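You operate a simulated robot arm through the tools that you are given. There is no shell and no other tool.

You run a simulated robot arm. Do the job below in one go: nothing can be reset, and whatever is moved stays where it is left.

JOB
Get the finished bracket off the open printer's plate and into the dark parts tray.
Fine: wait till the display shows READY, switch off, bend the plate on the grey block with the yellow button, plate back on its bed.

It is judged by the outcome, as a careful person would: the job done as asked, and still so three seconds after it is handed in. It fails if anything else is knocked over, pushed out of place, dropped, spilled or broken.

ROBOT AND FRAMES
A 7-joint arm with a two-finger parallel gripper, fixed in place. Base frame: the origin is on the floor under the middle of its stand, x ahead of it, y to its left, z up. Readings come in m, degrees, newtons and seconds.
With the tool pointing down near the work surface it reaches from about 0.32 to 0.86 m from the base axis. Its first joint turns from -143.0 to 143.0 degrees. Payload 3 kg.
Tool frame: the origin (TCP) lies between the finger pads and is the grasp point; the fingertips stand 0.03 m ahead of it; z points along the fingers, y is the line along which they close. The gripper opens to 0.094 m. The fingers are 0.028 m wide and 0.01 m thick; the gripper's body (0.05 by 0.096 m) begins 0.055 m behind the TCP.
Orientation is that of the tool frame in the base frame, as a unit quaternion [x, y, z, w]. With the fingers straight down and closing along the base's y, the tool's x points along the base's -x, its y along +y and its z along -z.

CONTROLS
- The arm moves only by the tool play_rows. Its argument "rows" is a list that holds one entry, the list of rows, each a list of 6 numbers: the shift along the base's x, y, z in units of 500 mm (1.0 is 500 mm), then the turn, a rotation vector about the base's x, y, z in units of 120 degrees (1.0 is 120 degrees). In form: [[[dx, dy, dz, rx, ry, rz], ...]]. A call has 1 to 20 rows; each row is the pose to reach, as a shift and turn from the pose commanded when the call began. "grip" is the gripper command, from -1 (shut) to 1 (fully open), values between in proportion, set as the call begins (left out, the last holds). A call with a number of a shift or a turn outside -1 to 1 is refused whole. Each row takes 0.2 s and may step no farther than 0.05 m and 8.6 degrees from the row before; otherwise, or with a gripper value out of range, the whole call is refused. A pose out of reach is approached as far as the arm can. The call stops where the force on the tool passes 90 N (or 10 N more than at its start, if that is more) or the arm is blocked; 0.2 s more then pass. The fingers move at their own pace (about 0.072 m/s each) and stop on an object; they squeeze with about 20 N. The grip force told is the motor's: it shows also when the fingers shut on nothing. Time passes only in rows, and 0.2 s behind the last, so rows that repeat a pose let the fingers close. It gives the time, the measured TCP pose, the force on the tool (base axes), the opening and the grip force at its end, in the units of the frame above (readings bear some noise), with the torque about the TCP (base axes, N m) and any sound that the robot's microphone picked up.
- Cameras (640 x 400 px; columns grow to the right, rows downward): "scene" is fixed at [0.2216, 0.5009, 1.4997]; the picture's right is [-0.50, -0.87, 0.00], its down [-0.58, 0.33, -0.75] and it looks along [0.65, -0.37, -0.66] (base axes); focal length 309 px, centre (320, 200). "wrist" rides on the gripper at [0.076, 0.014, -0.102] in the tool frame; the picture's right is [-0.18, 0.98, 0.00], its down [-0.75, -0.14, -0.64] and it looks along [-0.63, -0.12, 0.77] (tool axes); focal length 243 px, centre (320, 200). There is no depth. A picture from a camera that has moved, and an enlarged one, comes with that camera's place and axes in the base frame and with its lens.
- snapshot(camera): a new picture of that camera. The clock stands still meanwhile.
- zoom(camera, box): a new picture of the part [left, top, right, bottom] of that camera's present view, enlarged. The clock stands still meanwhile.
- hand_in(): hands the job in; it is judged then, once.

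Nothing tells you positions but the pictures and the camera data. Unless the task says otherwise, let go and move clear before handing in.

The tools are called as a command line: name --argument value ..., lists and objects as JSON in quotes. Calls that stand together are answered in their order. play_rows: Moves the arm, as the interface text tells. Its arguments: {"type":"object","properties":{"rows":{"type":"array","items":{"type":"array","items":{"type":"array","items":{"type":"number"}}}},"grip":{"type":"number"}},"required":["rows"]} The other tools are called the same way: snapshot (camera) takes a picture; zoom (camera, box) takes an enlarged picture of a part of a camera's view; hand_in () hands the job in.

At the start:

```text
clock: 0.0
ee_pos: [0.5006, 0.2289, 1.2802]
orientation: [0.001, 1.0, 0.0, 0.0]
wrist_force: [0.2, -0.2, 0.2]
torque: [-0.01, 0.04, 0.01]
grip_width: 0.0939
finger_force: 0.0
```

scene: 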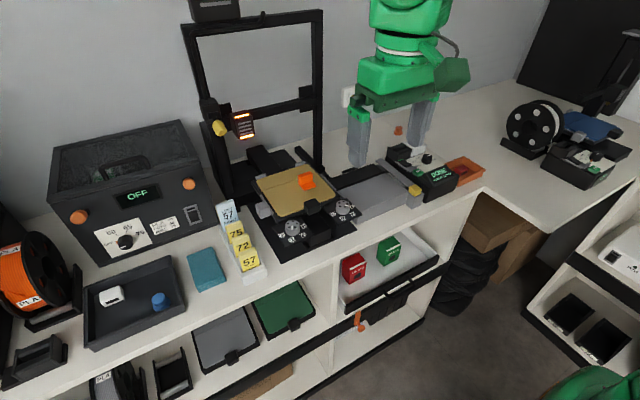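
wrist: 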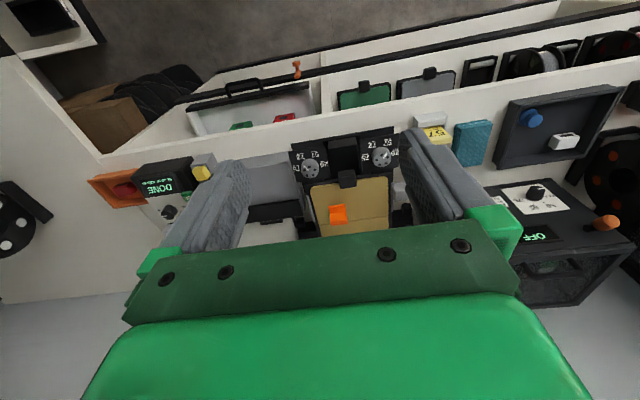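

I see an open printer with a gold plate and an orange bracket on it, a grey block with a yellow button to its right, a dark tray on the left, and a display reading DONE. I'll look closer before moving anything.

zoom --camera "scene" --box '[230, 130, 390, 260]'

zoom --camera "scene" --box '[330, 110, 490, 220]'

zoom --camera "scene" --box '[60, 180, 280, 360]'

zoom --camera "scene" --box '[180, 0, 340, 170]'

zoom --camera "wrist" --box '[230, 110, 430, 250]'

zoom --camera "wrist" --box '[80, 130, 260, 250]'

```text
3.08 times, centred on (310, 195) of scene
camera zoom: at [0.2216, 0.5009, 1.4997], right [-0.5, -0.87, 0.0], down [-0.58, 0.33, -0.75], along [0.65, -0.37, -0.66], focal length 950 px, centre (351, 215)
```

zoom: 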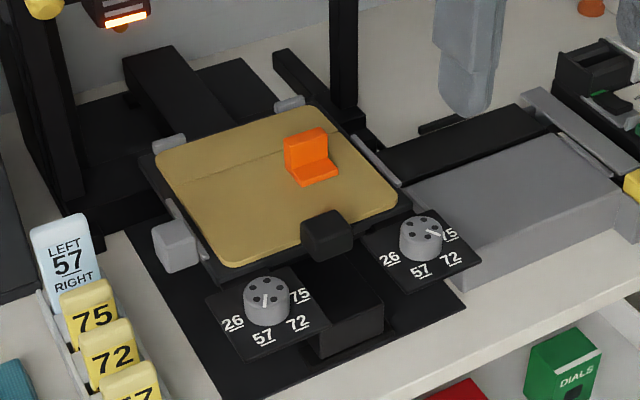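

```text
3.64 times, centred on (410, 165) of scene
camera zoom: at [0.2216, 0.5009, 1.4997], right [-0.5, -0.87, 0.0], down [-0.58, 0.33, -0.75], along [0.65, -0.37, -0.66], focal length 1122 px, centre (-7, 327)
```

zoom: 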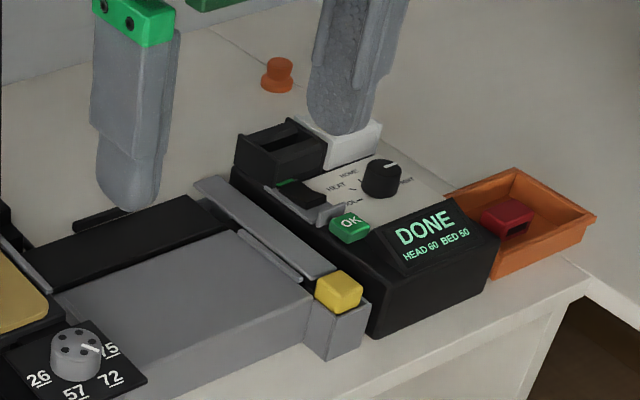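

```text
2.22 times, centred on (170, 270) of scene
camera zoom: at [0.2216, 0.5009, 1.4997], right [-0.5, -0.87, 0.0], down [-0.58, 0.33, -0.75], along [0.65, -0.37, -0.66], focal length 686 px, centre (653, 44)
```

zoom: 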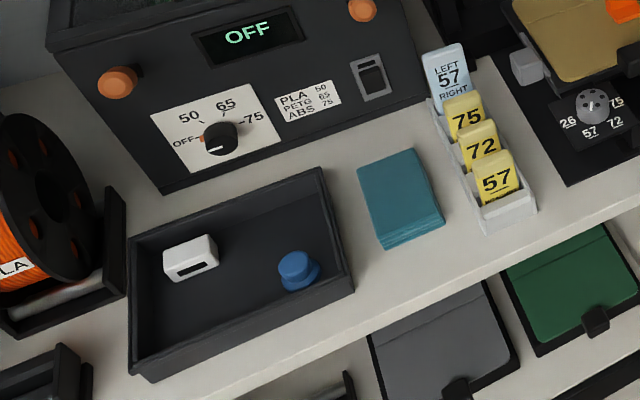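

```text
2.35 times, centred on (260, 85) of scene
camera zoom: at [0.2216, 0.5009, 1.4997], right [-0.5, -0.87, 0.0], down [-0.58, 0.33, -0.75], along [0.65, -0.37, -0.66], focal length 726 px, centre (461, 471)
```

zoom: 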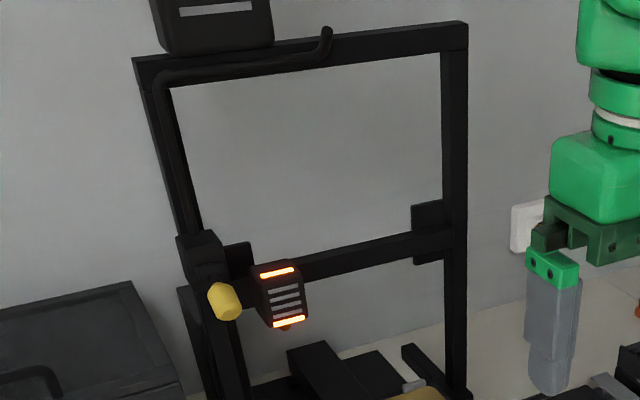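

```text
2.86 times, centred on (330, 180) of wrist
camera zoom: at [0.4237, 0.2424, 1.3831], right [0.18, 0.98, 0.0], down [0.75, -0.14, 0.64], along [0.63, -0.12, -0.77], focal length 693 px, centre (291, 257)
```

zoom: 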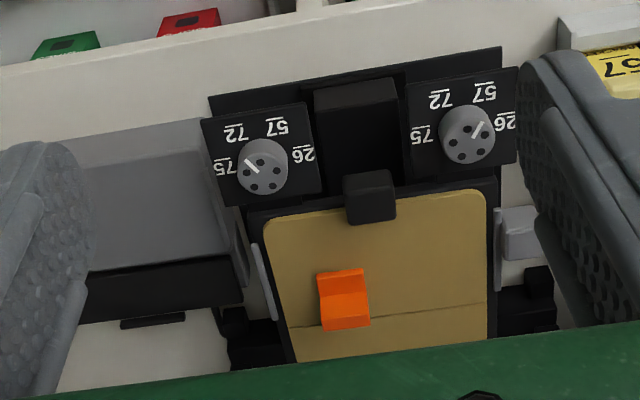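

```text
3.33 times, centred on (170, 190) of wrist
camera zoom: at [0.4237, 0.2424, 1.3831], right [0.18, 0.98, 0.0], down [0.75, -0.14, 0.64], along [0.63, -0.12, -0.77], focal length 809 px, centre (820, 233)
```

zoom: 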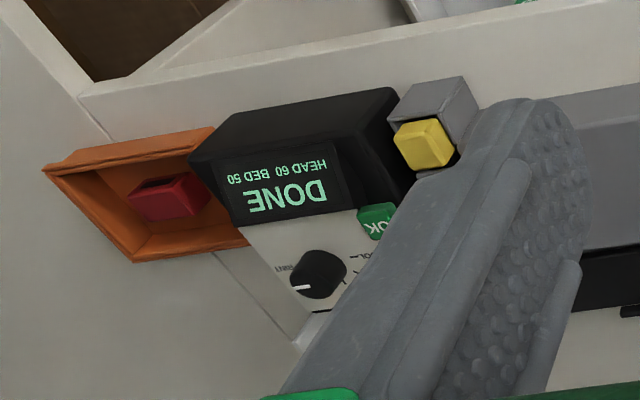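

The display reads DONE with HEAD 60 and BED 50, so it seems to be cooling. I'll study the control box, the labels and the rest before acting.

zoom --camera "scene" --box '[385, 135, 465, 205]'

zoom --camera "scene" --box '[330, 160, 430, 230]'

zoom --camera "scene" --box '[320, 220, 450, 340]'

zoom --camera "scene" --box '[490, 60, 640, 200]'

zoom --camera "scene" --box '[250, 160, 350, 240]'

zoom --camera "wrist" --box '[430, 60, 640, 260]'

zoom --camera "scene" --box '[200, 190, 290, 290]'

zoom --camera "scene" --box '[500, 200, 640, 400]'

```text
5.71 times, centred on (425, 170) of scene
camera zoom: at [0.2216, 0.5009, 1.4997], right [-0.5, -0.87, 0.0], down [-0.58, 0.33, -0.75], along [0.65, -0.37, -0.66], focal length 1764 px, centre (-280, 371)
```

zoom: 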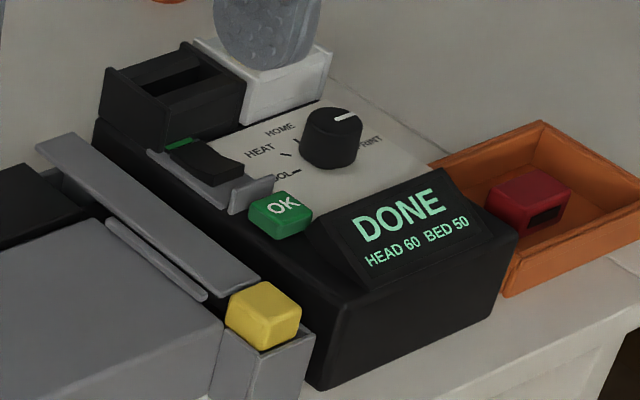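

```text
5.71 times, centred on (380, 195) of scene
camera zoom: at [0.2216, 0.5009, 1.4997], right [-0.5, -0.87, 0.0], down [-0.58, 0.33, -0.75], along [0.65, -0.37, -0.66], focal length 1764 px, centre (-23, 229)
```

zoom: 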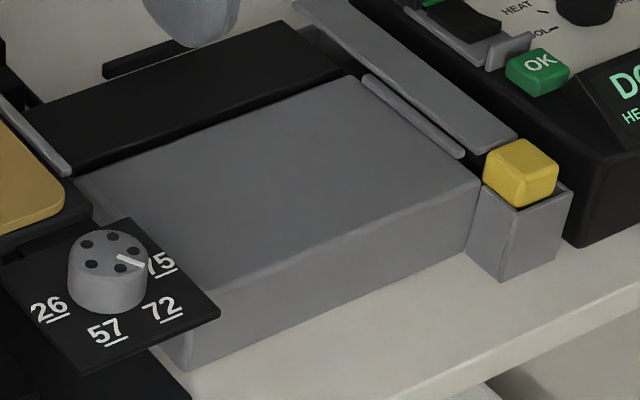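

```text
3.33 times, centred on (385, 280) of scene
camera zoom: at [0.2216, 0.5009, 1.4997], right [-0.5, -0.87, 0.0], down [-0.58, 0.33, -0.75], along [0.65, -0.37, -0.66], focal length 1029 px, centre (103, -67)
```

zoom: 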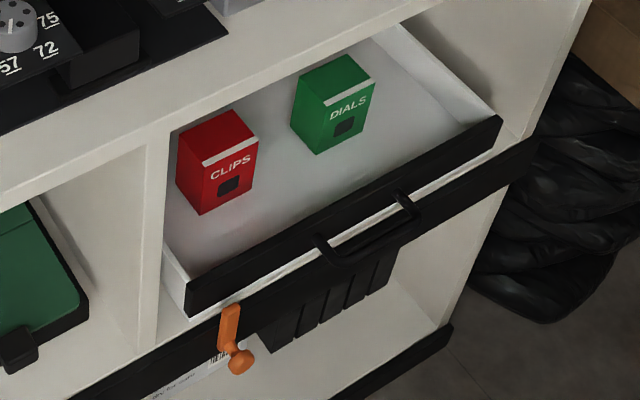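

```text
2.86 times, centred on (565, 130) of scene
camera zoom: at [0.2216, 0.5009, 1.4997], right [-0.5, -0.87, 0.0], down [-0.58, 0.33, -0.75], along [0.65, -0.37, -0.66], focal length 882 px, centre (-380, 400)
```

zoom: 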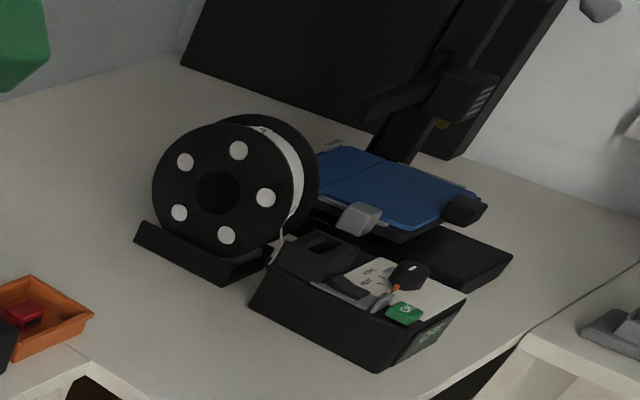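

```text
5.00 times, centred on (300, 200) of scene
camera zoom: at [0.2216, 0.5009, 1.4997], right [-0.5, -0.87, 0.0], down [-0.58, 0.33, -0.75], along [0.65, -0.37, -0.66], focal length 1543 px, centre (420, 200)
```

zoom: 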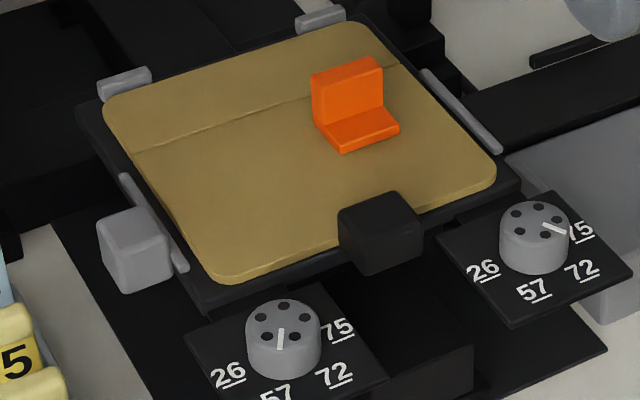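

```text
2.00 times, centred on (535, 160) of wrist
camera zoom: at [0.4237, 0.2424, 1.3831], right [0.18, 0.98, 0.0], down [0.75, -0.14, 0.64], along [0.63, -0.12, -0.77], focal length 485 px, centre (-110, 280)
```

zoom: 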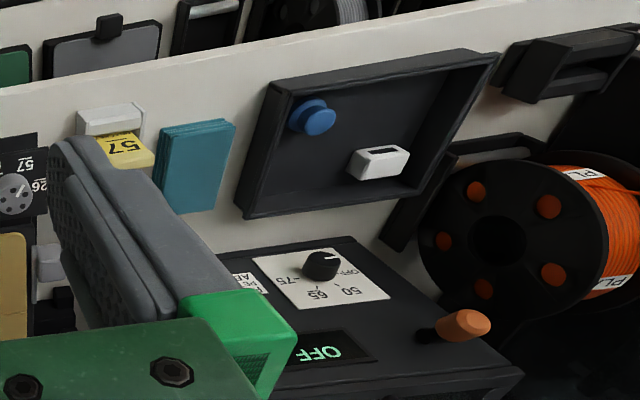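

```text
4.00 times, centred on (245, 240) of scene
camera zoom: at [0.2216, 0.5009, 1.4997], right [-0.5, -0.87, 0.0], down [-0.58, 0.33, -0.75], along [0.65, -0.37, -0.66], focal length 1234 px, centre (620, 40)
```

zoom: 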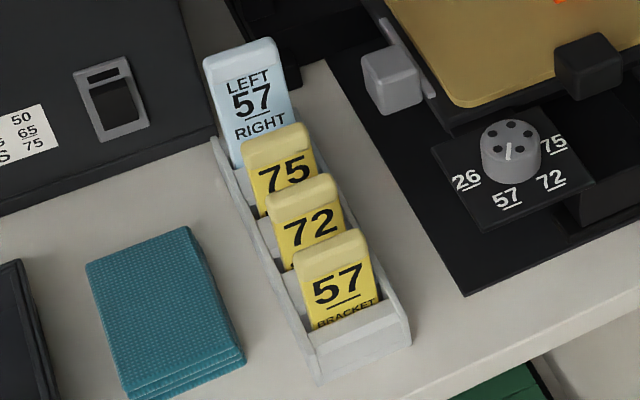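

```text
2.00 times, centred on (570, 300) of scene
camera zoom: at [0.2216, 0.5009, 1.4997], right [-0.5, -0.87, 0.0], down [-0.58, 0.33, -0.75], along [0.65, -0.37, -0.66], focal length 617 px, centre (-180, 0)
```

zoom: 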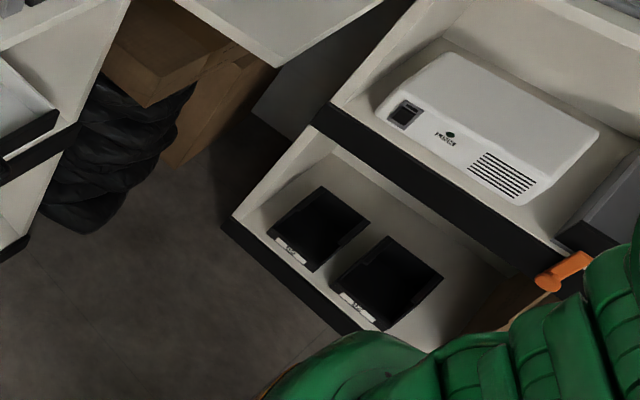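

The gold plate lies at about x 0.74–0.89, y 0.16–0.32, z 0.98, with a black tab at its front. The grey block is at about x 0.67–0.83, y -0.04–0.13, and the dark tray at about x 0.63–0.79, y 0.58–0.75. I'll move high over the block to see the mechanism and the display while time passes.

play_rows --rows '[[[0.01, -0.08, -0.01, 0, 0, 0], [0.02, -0.16, -0.03, 0, 0, 0], [0.03, -0.24, -0.05, 0, 0, 0], [0.04, -0.32, -0.07, 0, 0, 0], [0.05, -0.4, -0.09, 0, 0, 0], [0.06, -0.46, -0.12, 0, 0, 0]]]'

snapshot --camera "wrist"

snapshot --camera "scene"

```text
clock: 1.4
ee_pos: [0.5293, -0.0014, 1.2211]
orientation: [0.0, 1.0, 0.0, 0.0]
wrist_force: [-0.3, 0.3, -0.2]
torque: [0.0, 0.01, -0.03]
grip_width: 0.0941
finger_force: 0.1
```

```text
taken
camera wrist: at [0.4529, 0.0124, 1.324], right [0.18, 0.98, 0.0], down [0.75, -0.14, 0.64], along [0.63, -0.12, -0.77], focal length 243 px, centre (320, 200)
```

wrist: 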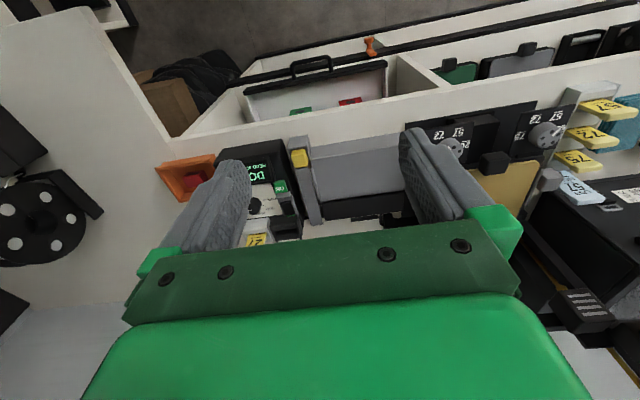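

```text
taken
```

scene: 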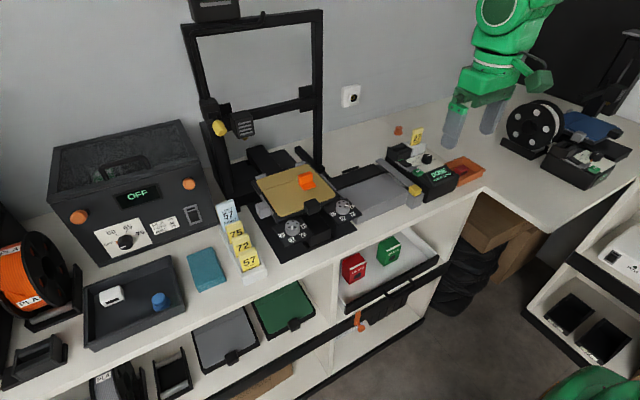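

zoom --camera "wrist" --box '[220, 110, 440, 250]'

zoom --camera "scene" --box '[370, 110, 490, 220]'

zoom --camera "scene" --box '[190, 90, 330, 200]'

```text
2.86 times, centred on (330, 180) of wrist
camera zoom: at [0.4529, 0.0124, 1.324], right [0.18, 0.98, 0.0], down [0.75, -0.14, 0.64], along [0.63, -0.12, -0.77], focal length 693 px, centre (291, 257)
```

zoom: 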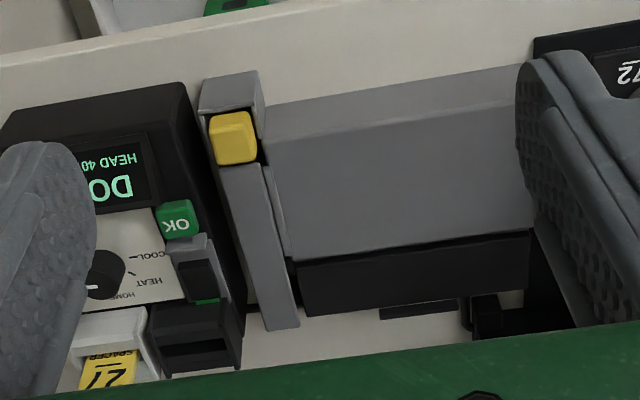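

```text
3.64 times, centred on (430, 165) of scene
camera zoom: at [0.2216, 0.5009, 1.4997], right [-0.5, -0.87, 0.0], down [-0.58, 0.33, -0.75], along [0.65, -0.37, -0.66], focal length 1122 px, centre (-80, 327)
```

zoom: 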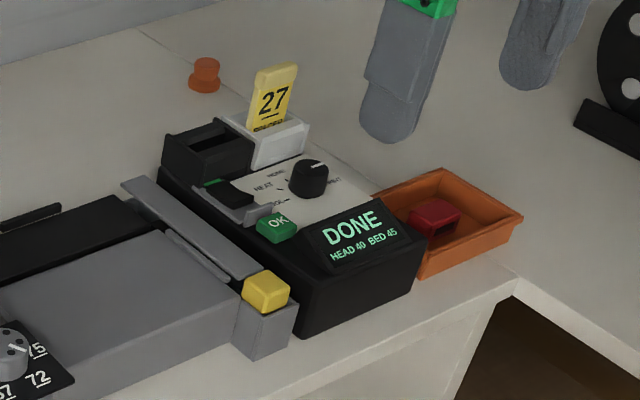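

```text
3.64 times, centred on (260, 145) of scene
camera zoom: at [0.2216, 0.5009, 1.4997], right [-0.5, -0.87, 0.0], down [-0.58, 0.33, -0.75], along [0.65, -0.37, -0.66], focal length 1122 px, centre (538, 400)
```

zoom: 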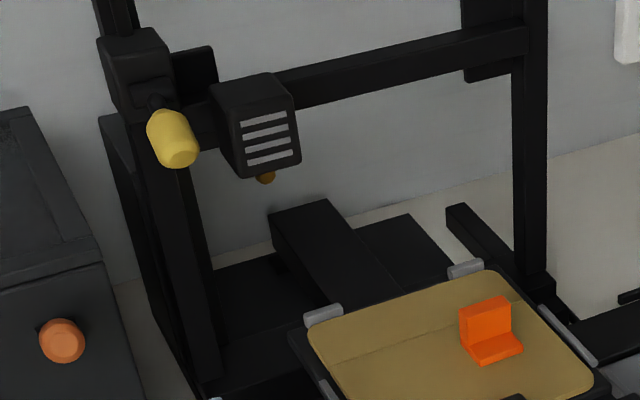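

The head and bed are cooling (HEAD 40, BED 45). I'll keep waiting and use the time to look at the block from nearer.

play_rows --rows '[[[0.04, 0.02, -0.06, 0, 0, 0], [0.08, 0.04, -0.1, 0, 0, 0], [0.12, 0.06, -0.14, 0, 0, 0], [0.14, 0.07, -0.16, 0, 0, 0], [0.14, 0.07, -0.16, 0, 0, 0], [0.14, 0.07, -0.16, 0, 0, 0], [0.14, 0.07, -0.16, 0, 0, 0], [0.14, 0.07, -0.16, 0, 0, 0]]]'

snapshot --camera "wrist"

zoom --camera "scene" --box '[370, 110, 490, 220]'

```text
clock: 3.2
ee_pos: [0.5986, 0.0359, 1.1403]
orientation: [-0.001, 1.0, -0.001, 0.0]
wrist_force: [0.3, 0.0, 0.3]
torque: [-0.01, 0.02, -0.02]
grip_width: 0.0939
finger_force: 0.0
```

```text
taken
camera wrist: at [0.5226, 0.0484, 1.2442], right [0.18, 0.98, 0.0], down [0.75, -0.14, 0.64], along [0.63, -0.12, -0.77], focal length 243 px, centre (320, 200)
```

wrist: 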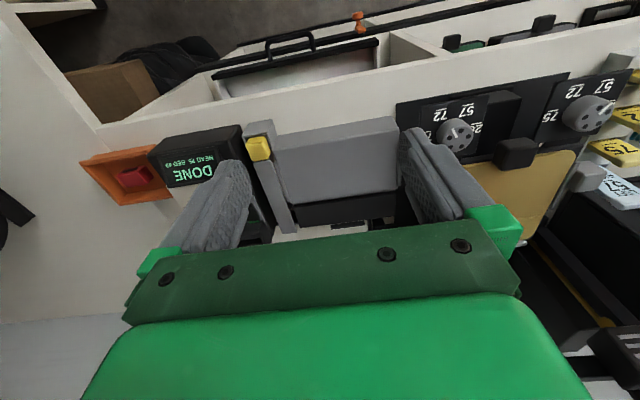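

```text
3.64 times, centred on (430, 165) of scene
camera zoom: at [0.2216, 0.5009, 1.4997], right [-0.5, -0.87, 0.0], down [-0.58, 0.33, -0.75], along [0.65, -0.37, -0.66], focal length 1122 px, centre (-80, 327)
```

zoom: 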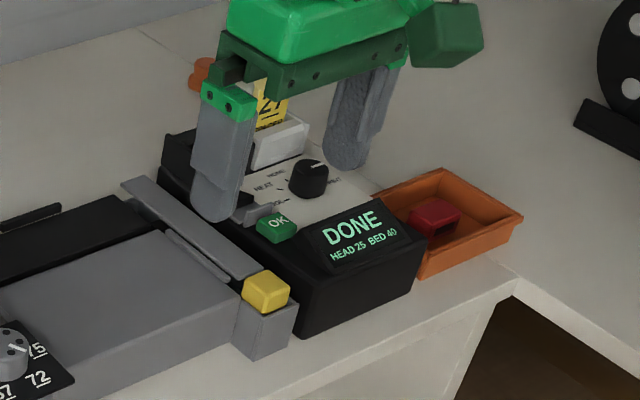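

zoom --camera "wrist" --box '[230, 100, 430, 240]'

play_rows --rows '[[[0.0, -0.08, 0.04, 0, 0, 0], [0.0, -0.16, 0.08, 0, 0, 0], [0.0, -0.2, 0.1, 0, 0, 0], [0.0, -0.2, 0.1, 0, 0, 0], [0.0, -0.2, 0.1, 0, 0, 0], [0.0, -0.2, 0.1, 0, 0, 0], [0.0, -0.2, 0.1, 0, 0, 0], [0.0, -0.2, 0.1, 0, 0, 0], [0.0, -0.2, 0.1, 0, 0, 0], [0.0, -0.2, 0.1, 0, 0, 0], [0.0, -0.2, 0.1, 0, 0, 0], [0.0, -0.2, 0.1, 0, 0, 0]]]'

snapshot --camera "wrist"

zoom --camera "scene" --box '[370, 110, 490, 220]'

```text
2.86 times, centred on (330, 170) of wrist
camera zoom: at [0.5226, 0.0484, 1.2442], right [0.18, 0.98, 0.0], down [0.75, -0.14, 0.64], along [0.63, -0.12, -0.77], focal length 693 px, centre (291, 286)
```

zoom: 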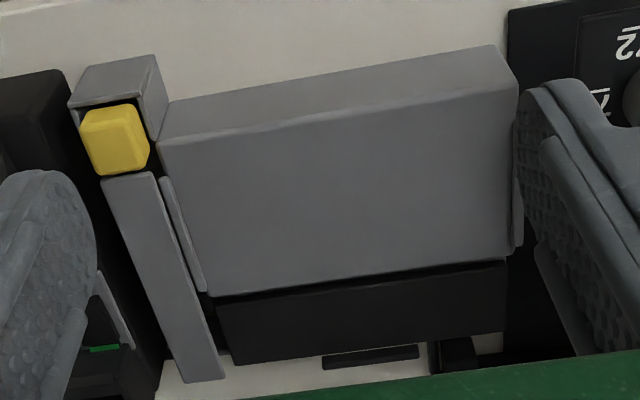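

```text
clock: 5.8
ee_pos: [0.5997, -0.0671, 1.1913]
orientation: [0.001, 1.0, -0.001, 0.001]
wrist_force: [-0.2, 0.6, 0.4]
torque: [-0.01, -0.02, -0.01]
grip_width: 0.0939
finger_force: 0.1
```

```text
taken
camera wrist: at [0.5234, -0.053, 1.2943], right [0.18, 0.98, 0.0], down [0.75, -0.14, 0.64], along [0.63, -0.12, -0.77], focal length 243 px, centre (320, 200)
```

wrist: 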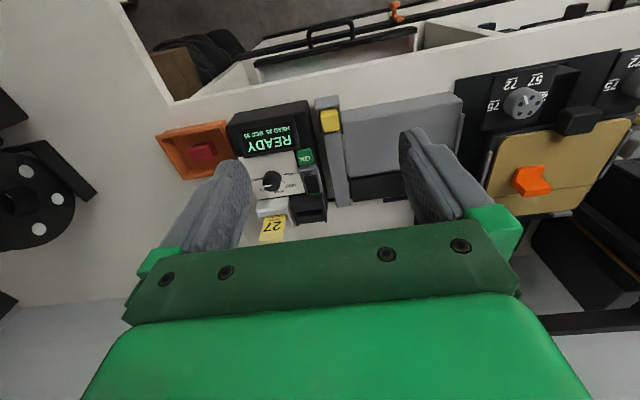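

```text
3.64 times, centred on (430, 165) of scene
camera zoom: at [0.2216, 0.5009, 1.4997], right [-0.5, -0.87, 0.0], down [-0.58, 0.33, -0.75], along [0.65, -0.37, -0.66], focal length 1122 px, centre (-80, 327)
```

zoom: 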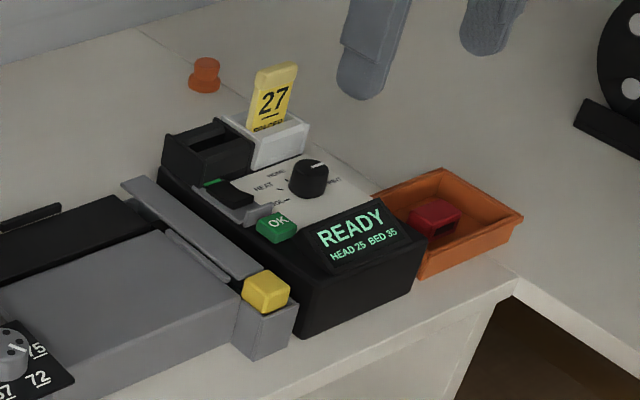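

The display now shows READY (HEAD 25, BED 35). Next is the power rocker next to the OK button, so I'll look closely at how it is set.

zoom --camera "wrist" --box '[220, 90, 360, 240]'

zoom --camera "scene" --box '[398, 140, 448, 185]'

zoom --camera "scene" --box '[540, 110, 630, 190]'

```text
2.67 times, centred on (290, 165) of wrist
camera zoom: at [0.5234, -0.053, 1.2943], right [0.18, 0.98, 0.0], down [0.75, -0.14, 0.64], along [0.63, -0.12, -0.77], focal length 647 px, centre (400, 293)
```

zoom: 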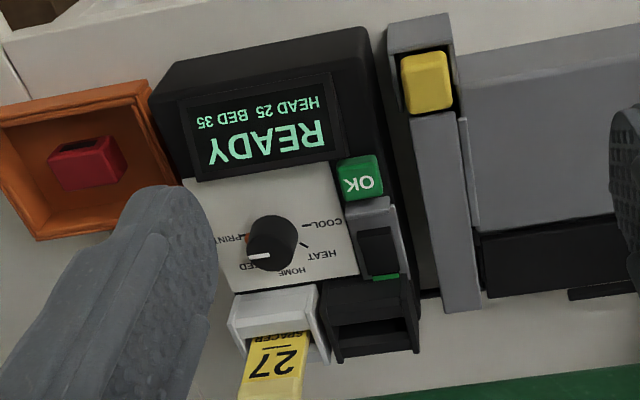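

```text
8.89 times, centred on (423, 162) of scene
camera zoom: at [0.2216, 0.5009, 1.4997], right [-0.5, -0.87, 0.0], down [-0.58, 0.33, -0.75], along [0.65, -0.37, -0.66], focal length 2743 px, centre (-596, 533)
```

zoom: 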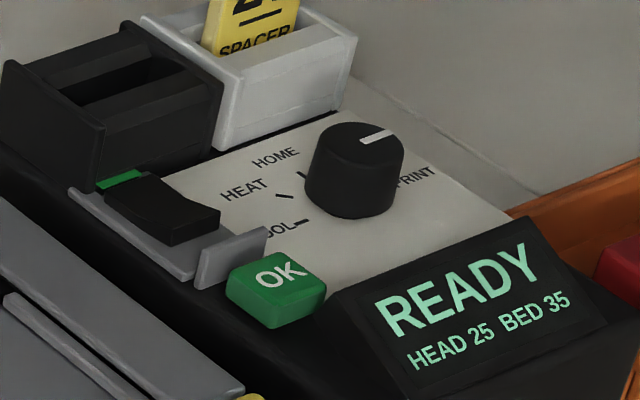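

```text
5.00 times, centred on (585, 150) of scene
camera zoom: at [0.2216, 0.5009, 1.4997], right [-0.5, -0.87, 0.0], down [-0.58, 0.33, -0.75], along [0.65, -0.37, -0.66], focal length 1543 px, centre (-1005, 450)
```

zoom: 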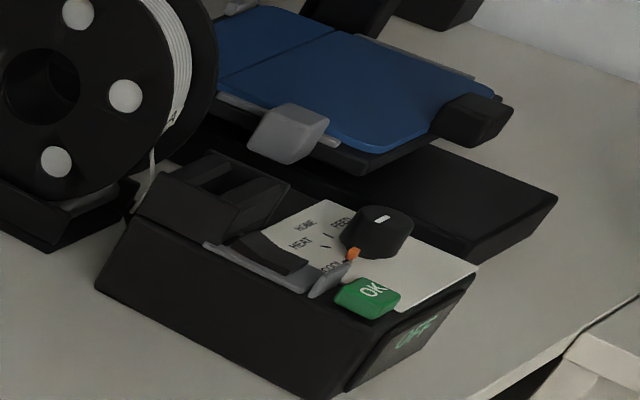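

READY is showing. The rocker's rear end is down with green showing, and its front end is raised at about (0.751, -0.11, 0.957), with a guard fin between it and OK. I'll move closer to measure it precisely.

play_rows --rows '[[[0.05, -0.012, -0.045, 0, 0, 0], [0.1, -0.024, -0.09, 0, 0, 0], [0.15, -0.036, -0.135, 0, 0, 0], [0.18, -0.046, -0.16, 0, 0, 0]]]'

snapshot --camera "wrist"

zoom --camera "wrist" --box '[220, 100, 420, 230]'

```text
clock: 6.8
ee_pos: [0.6894, -0.0883, 1.1082]
orientation: [0.0, 1.0, 0.0, -0.001]
wrist_force: [-0.1, 0.0, -0.1]
torque: [-0.01, 0.05, 0.0]
grip_width: 0.094
finger_force: 0.0
```

```text
taken
camera wrist: at [0.6137, -0.0752, 1.2125], right [0.18, 0.98, 0.0], down [0.75, -0.14, 0.64], along [0.63, -0.12, -0.77], focal length 243 px, centre (320, 200)
```

wrist: 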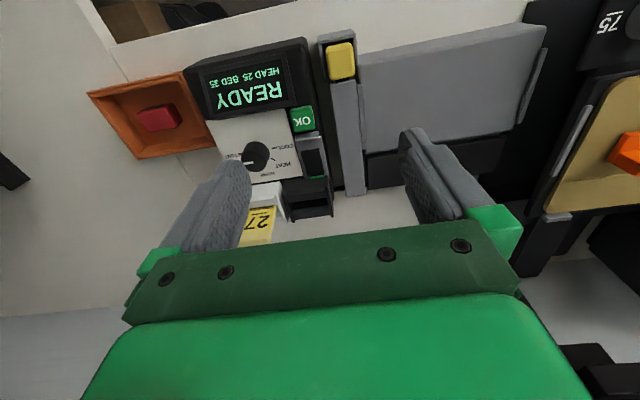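

```text
3.08 times, centred on (320, 165) of wrist
camera zoom: at [0.6137, -0.0752, 1.2125], right [0.18, 0.98, 0.0], down [0.75, -0.14, 0.64], along [0.63, -0.12, -0.77], focal length 746 px, centre (320, 308)
```

zoom: 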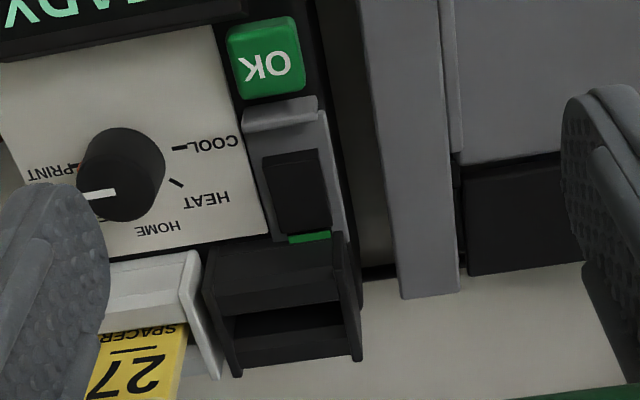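

zoom --camera "scene" --box '[570, 135, 615, 170]'

zoom --camera "scene" --box '[395, 140, 450, 190]'

play_rows --grip -1 --rows '[[[0.05, -0.016, -0.03, 0, 0, 0], [0.1, -0.032, -0.07, 0, 0, 0], [0.132, -0.05, -0.11, 0, 0, 0], [0.132, -0.05, -0.14, 0, 0, 0], [0.132, -0.05, -0.14, 0, 0, 0]]]'

snapshot --camera "wrist"

zoom --camera "scene" --box '[370, 110, 490, 220]'

```text
11.43 times, centred on (592, 152) of scene
camera zoom: at [0.2216, 0.5009, 1.4997], right [-0.5, -0.87, 0.0], down [-0.58, 0.33, -0.75], along [0.65, -0.37, -0.66], focal length 3527 px, centre (-2794, 743)
```

zoom: 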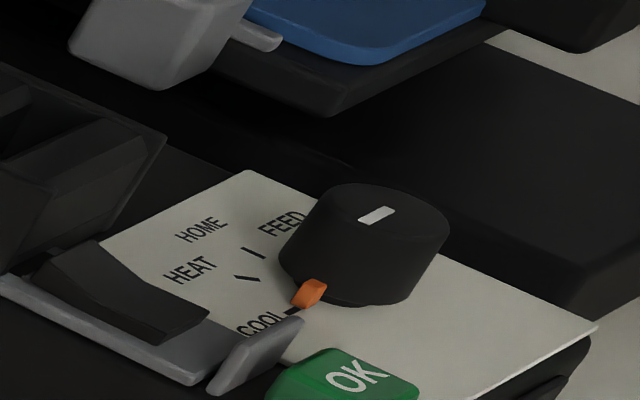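

```text
8.00 times, centred on (422, 165) of scene
camera zoom: at [0.2216, 0.5009, 1.4997], right [-0.5, -0.87, 0.0], down [-0.58, 0.33, -0.75], along [0.65, -0.37, -0.66], focal length 2469 px, centre (-500, 480)
```

zoom: 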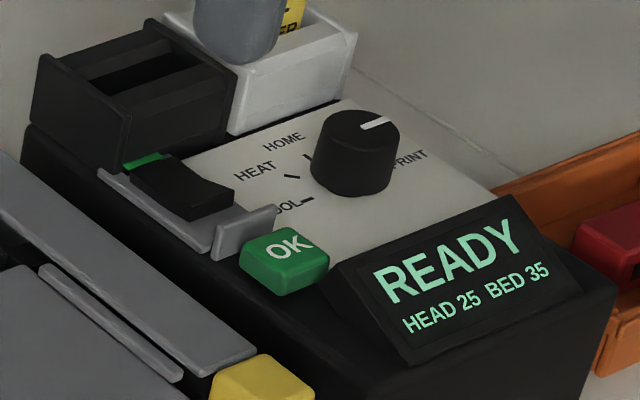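

```text
clock: 8.0
ee_pos: [0.7562, -0.1143, 1.0384]
orientation: [0.0, 1.0, 0.0, -0.001]
wrist_force: [-0.1, -0.4, 0.0]
torque: [0.01, -0.01, 0.01]
grip_width: 0.0001
finger_force: 20.0
```

```text
taken
camera wrist: at [0.6794, -0.1008, 1.1416], right [0.18, 0.98, 0.0], down [0.75, -0.14, 0.64], along [0.63, -0.12, -0.77], focal length 243 px, centre (320, 200)
```

wrist: 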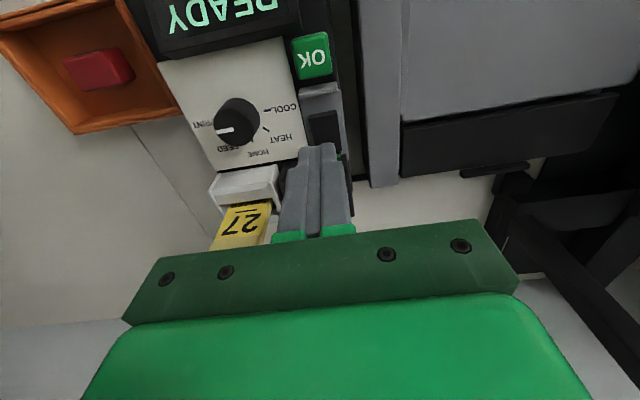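

```text
3.64 times, centred on (430, 165) of scene
camera zoom: at [0.2216, 0.5009, 1.4997], right [-0.5, -0.87, 0.0], down [-0.58, 0.33, -0.75], along [0.65, -0.37, -0.66], focal length 1122 px, centre (-80, 327)
```

zoom: 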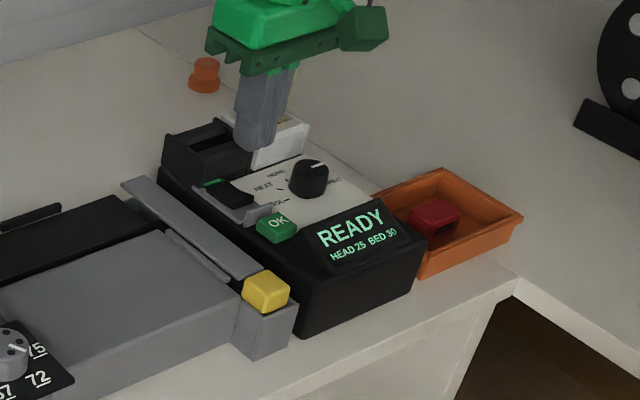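

zoom --camera "wrist" --box '[260, 70, 390, 190]'

```text
3.33 times, centred on (325, 130) of wrist
camera zoom: at [0.6794, -0.1008, 1.1416], right [0.18, 0.98, 0.0], down [0.75, -0.14, 0.64], along [0.63, -0.12, -0.77], focal length 809 px, centre (303, 433)
```

zoom: 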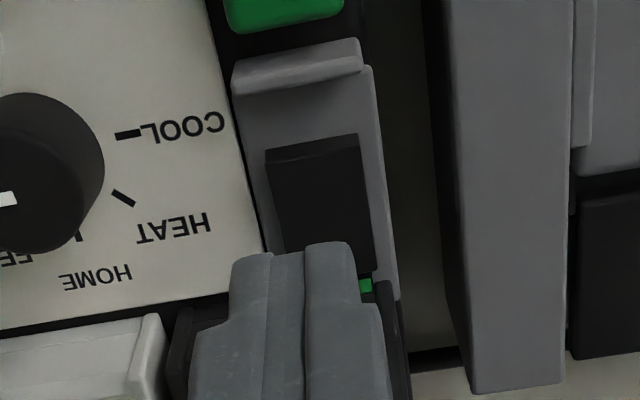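

The closed fingers are lined up over the raised front half of the rocker (front edge about x 0.747, y -0.111, z 0.957). I'll press down gently in small steps.

play_rows --rows '[[[-0.003, 0.006, -0.03, 0, 0, 0], [-0.006, 0.006, -0.06, 0, 0, 0], [-0.006, 0.006, -0.09, 0, 0, 0], [-0.006, 0.006, -0.1, 0, 0, 0], [-0.006, 0.006, -0.106, 0, 0, 0], [-0.006, 0.006, -0.112, 0, 0, 0]]]'

zoom --camera "scene" --box '[370, 110, 490, 220]'

```text
clock: 9.4
ee_pos: [0.7556, -0.1135, 0.989]
orientation: [0.001, 1.0, -0.002, 0.006]
wrist_force: [-2.4, 0.1, 11.2]
torque: [0.04, -0.01, 0.07]
grip_width: 0.0002
finger_force: 20.0
heard: click
stopped in row 6: the force on the tool passed its limit at 101 N (the readings are from after the stop); the commanded pose is now the measured one
```

```text
3.64 times, centred on (430, 165) of scene
camera zoom: at [0.2216, 0.5009, 1.4997], right [-0.5, -0.87, 0.0], down [-0.58, 0.33, -0.75], along [0.65, -0.37, -0.66], focal length 1122 px, centre (-80, 327)
```

zoom: 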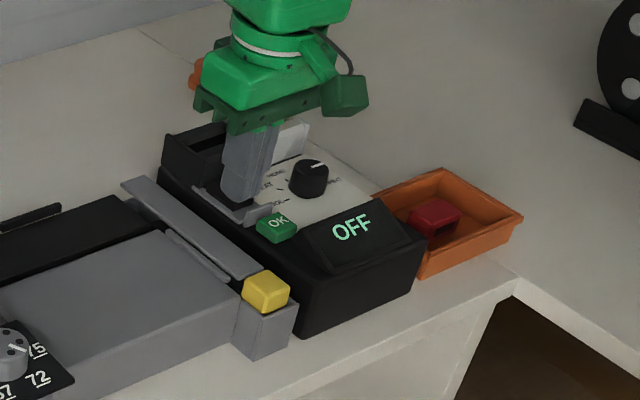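

The display reads OFF and I heard a click, so the printer is switched off. I'll lift clear and move to inspect the plate tab and bed.

play_rows --rows '[[[0.0, 0.0, 0.06, 0, 0, 0], [0.0, 0.0, 0.16, 0, 0, 0], [0.0, 0.0, 0.25, 0, 0, 0], [-0.03, 0.08, 0.27, 0, 0, 0], [-0.06, 0.16, 0.27, 0, 0, 0], [-0.09, 0.24, 0.27, 0, 0, 0], [-0.12, 0.32, 0.27, 0, 0, 0], [-0.15, 0.4, 0.27, 0, 0, 0], [-0.18, 0.48, 0.27, 0, 0, 0], [-0.2, 0.56, 0.27, 0, 0, 0], [-0.22, 0.64, 0.27, 0, 0, 0], [-0.24, 0.7, 0.27, 0, 0, 0]]]'

play_rows --grip 1 --rows '[[[0, 0, 0, 0, 0, 0], [0, 0, 0, 0, 0, 0], [0, 0, 0, 0, 0, 0], [0, 0, 0, 0, 0, 0]]]'

snapshot --camera "wrist"

zoom --camera "wrist" --box '[220, 100, 420, 230]'

zoom --camera "scene" --box '[370, 110, 490, 220]'

```text
clock: 12.0
ee_pos: [0.6355, 0.2397, 1.1225]
orientation: [0.0, 1.0, -0.001, 0.004]
wrist_force: [0.2, -0.6, 0.1]
torque: [-0.03, 0.0, 0.02]
grip_width: 0.0001
finger_force: 20.2
```

```text
clock: 13.0
ee_pos: [0.6365, 0.2377, 1.1236]
orientation: [0.0, 1.0, -0.002, 0.004]
wrist_force: [-0.8, -0.7, -0.1]
torque: [0.02, 0.02, 0.02]
grip_width: 0.0941
finger_force: 0.1
```

```text
taken
camera wrist: at [0.5588, 0.2531, 1.2263], right [0.18, 0.98, 0.0], down [0.75, -0.14, 0.65], along [0.64, -0.12, -0.76], focal length 243 px, centre (320, 200)
```

wrist: 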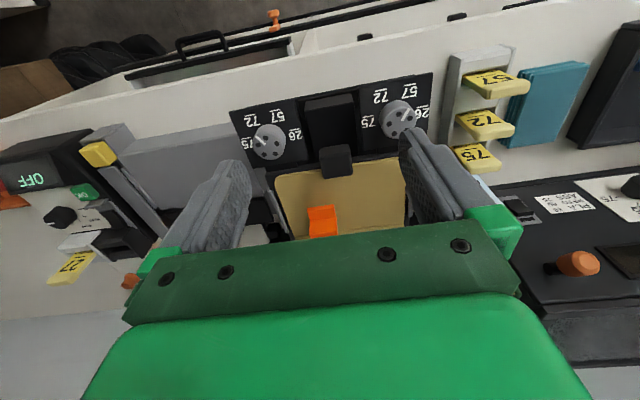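

```text
3.08 times, centred on (320, 165) of wrist
camera zoom: at [0.5588, 0.2531, 1.2263], right [0.18, 0.98, 0.0], down [0.75, -0.14, 0.65], along [0.64, -0.12, -0.76], focal length 746 px, centre (320, 308)
```

zoom: 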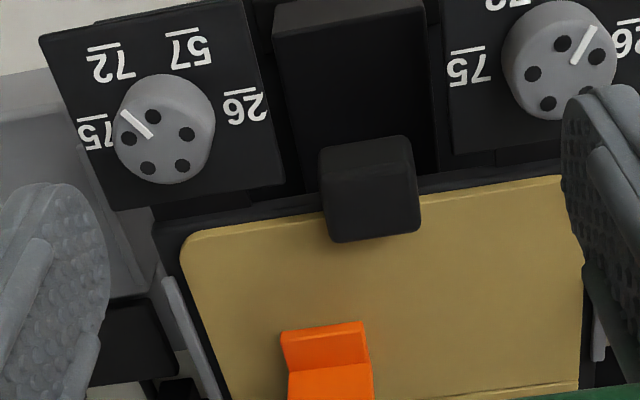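

```text
3.64 times, centred on (430, 165) of scene
camera zoom: at [0.2216, 0.5009, 1.4997], right [-0.5, -0.87, 0.0], down [-0.58, 0.33, -0.75], along [0.65, -0.37, -0.66], focal length 1122 px, centre (-80, 327)
```

zoom: 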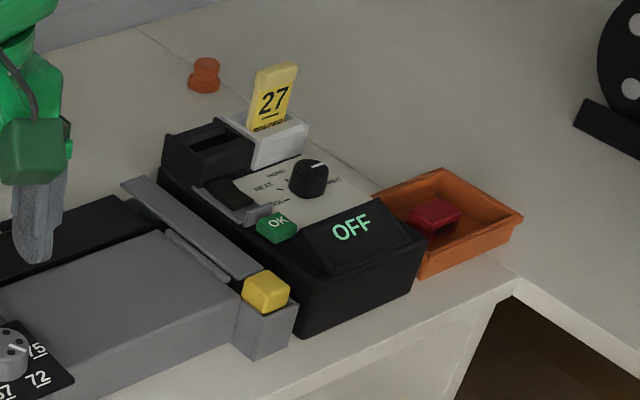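

zoom --camera "wrist" --box '[290, 120, 380, 190]'

zoom --camera "scene" --box '[250, 160, 350, 240]'

zoom --camera "scene" --box '[290, 185, 340, 225]'

zoom --camera "scene" --box '[250, 200, 300, 240]'

zoom --camera "scene" --box '[190, 280, 310, 380]'

```text
5.71 times, centred on (335, 155) of wrist
camera zoom: at [0.5588, 0.2531, 1.2263], right [0.18, 0.98, 0.0], down [0.75, -0.14, 0.65], along [0.64, -0.12, -0.76], focal length 1386 px, centre (234, 457)
```

zoom: 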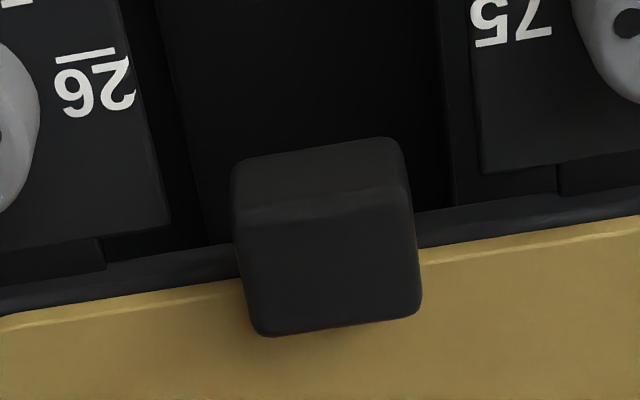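

```text
5.00 times, centred on (300, 200) of scene
camera zoom: at [0.2216, 0.5009, 1.4997], right [-0.5, -0.87, 0.0], down [-0.58, 0.33, -0.75], along [0.65, -0.37, -0.66], focal length 1543 px, centre (420, 200)
```

zoom: 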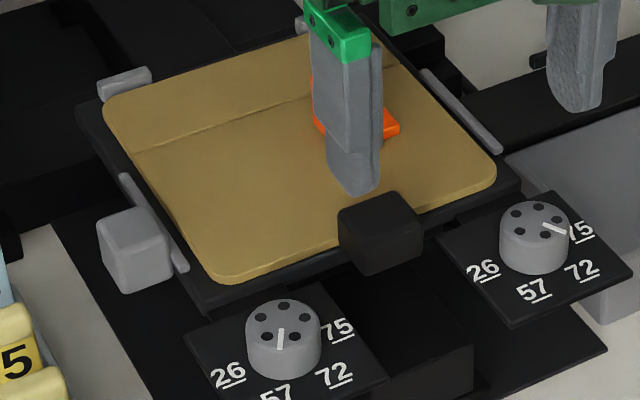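

```text
10.00 times, centred on (315, 205) of scene
camera zoom: at [0.2216, 0.5009, 1.4997], right [-0.5, -0.87, 0.0], down [-0.58, 0.33, -0.75], along [0.65, -0.37, -0.66], focal length 3086 px, centre (370, 150)
```

zoom: 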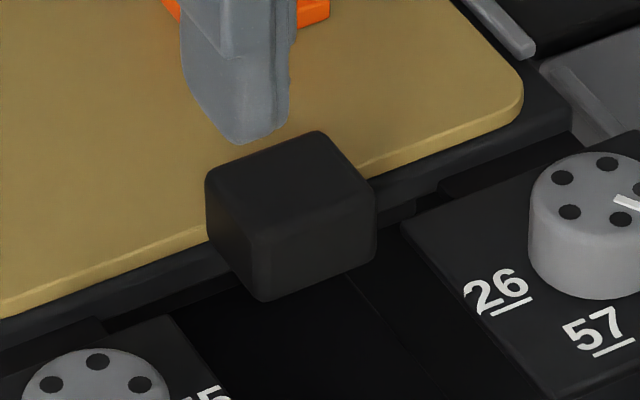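

```text
10.00 times, centred on (275, 220) of scene
camera zoom: at [0.2216, 0.5009, 1.4997], right [-0.5, -0.87, 0.0], down [-0.58, 0.33, -0.75], along [0.65, -0.37, -0.66], focal length 3086 px, centre (770, 0)
```

zoom: 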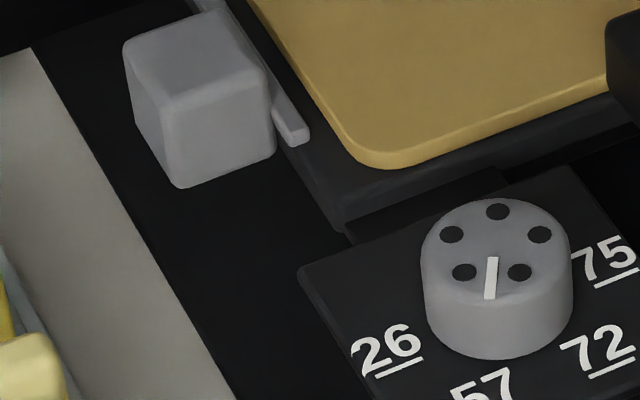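

```text
4.00 times, centred on (250, 330) of scene
camera zoom: at [0.2216, 0.5009, 1.4997], right [-0.5, -0.87, 0.0], down [-0.58, 0.33, -0.75], along [0.65, -0.37, -0.66], focal length 1234 px, centre (600, -320)
```

zoom: 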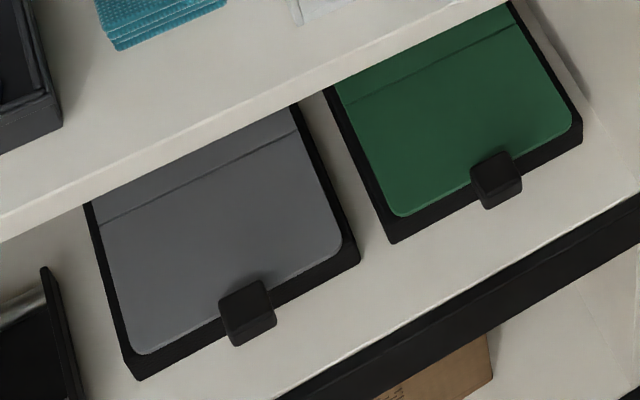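

The plate's black tab is about x 0.694–0.721, y 0.230–0.261, z 0.973–0.997. The dial plates on either side leave a gap of y 0.21–0.28, so I'll narrow the gripper and come above the tab to check alignment.

play_rows --grip 0.0 --rows '[[[0.03, 0.005, -0.03, 0.001, 0.002, 0], [0.06, 0.01, -0.06, 0.0019, 0.0038, 0], [0.09, 0.0156, -0.1, 0.0019, 0.0038, 0], [0.127, 0.0156, -0.14, 0.0019, 0.0038, 0], [0.127, 0.0156, -0.147, 0.0019, 0.0038, 0], [0.127, 0.0156, -0.147, 0.0019, 0.0038, 0]]]'

snapshot --camera "wrist"

zoom --camera "wrist" --box '[240, 60, 400, 190]'

zoom --camera "scene" --box '[250, 160, 350, 240]'

```text
clock: 14.4
ee_pos: [0.6978, 0.2471, 1.0492]
orientation: [0.001, 1.0, 0.001, 0.0]
wrist_force: [0.0, 0.6, 0.9]
torque: [0.01, 0.02, -0.01]
grip_width: 0.047
finger_force: 0.0
```

```text
taken
camera wrist: at [0.6227, 0.26, 1.1535], right [0.18, 0.98, 0.0], down [0.75, -0.14, 0.64], along [0.63, -0.12, -0.77], focal length 243 px, centre (320, 200)
```

wrist: 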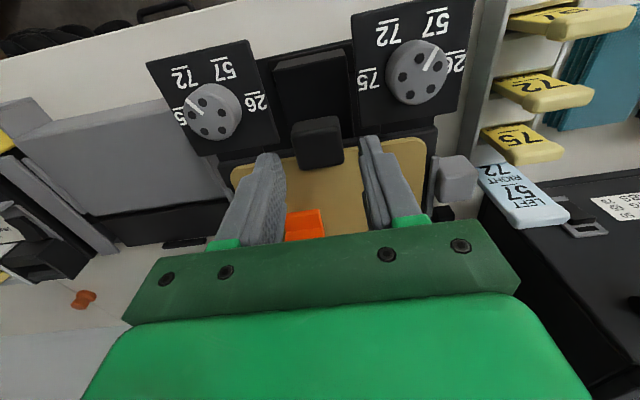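

```text
3.08 times, centred on (320, 125) of wrist
camera zoom: at [0.6227, 0.26, 1.1535], right [0.18, 0.98, 0.0], down [0.75, -0.14, 0.64], along [0.63, -0.12, -0.77], focal length 746 px, centre (320, 431)
```

zoom: 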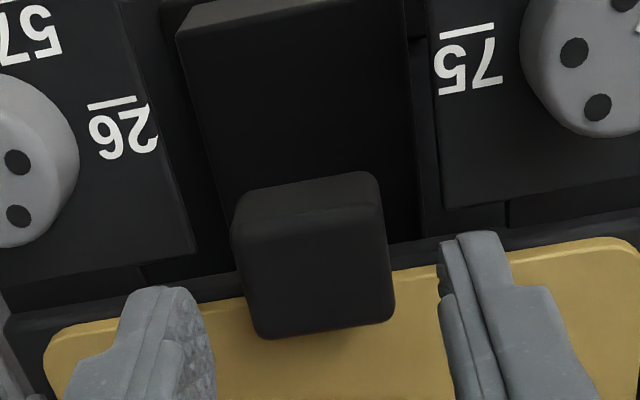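

```text
5.00 times, centred on (300, 200) of scene
camera zoom: at [0.2216, 0.5009, 1.4997], right [-0.5, -0.87, 0.0], down [-0.58, 0.33, -0.75], along [0.65, -0.37, -0.66], focal length 1543 px, centre (420, 200)
```

zoom: 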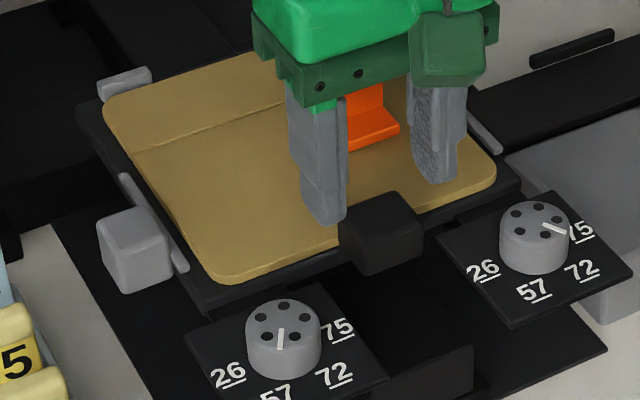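

zoom --camera "wrist" --box '[250, 100, 370, 180]'

zoom --camera "scene" --box '[290, 185, 340, 225]'

```text
5.00 times, centred on (310, 140) of wrist
camera zoom: at [0.6227, 0.26, 1.1535], right [0.18, 0.98, 0.0], down [0.75, -0.14, 0.64], along [0.63, -0.12, -0.77], focal length 1213 px, centre (370, 500)
```

zoom: 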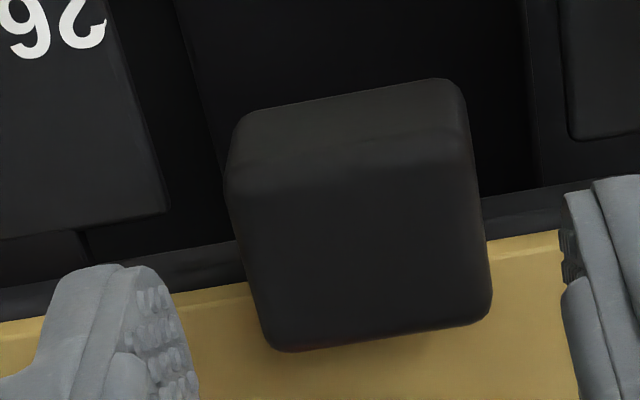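

```text
10.00 times, centred on (315, 205) of scene
camera zoom: at [0.2216, 0.5009, 1.4997], right [-0.5, -0.87, 0.0], down [-0.58, 0.33, -0.75], along [0.65, -0.37, -0.66], focal length 3086 px, centre (370, 150)
```

zoom: 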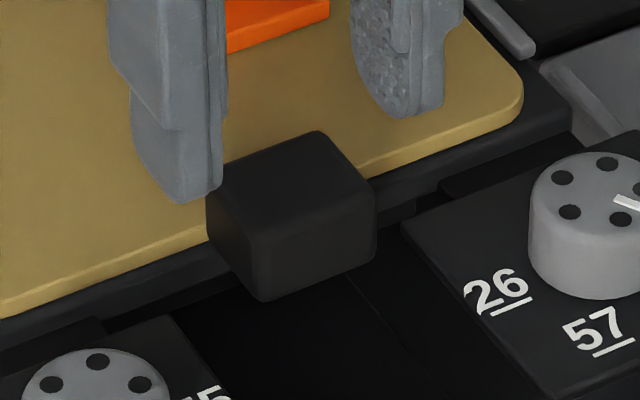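

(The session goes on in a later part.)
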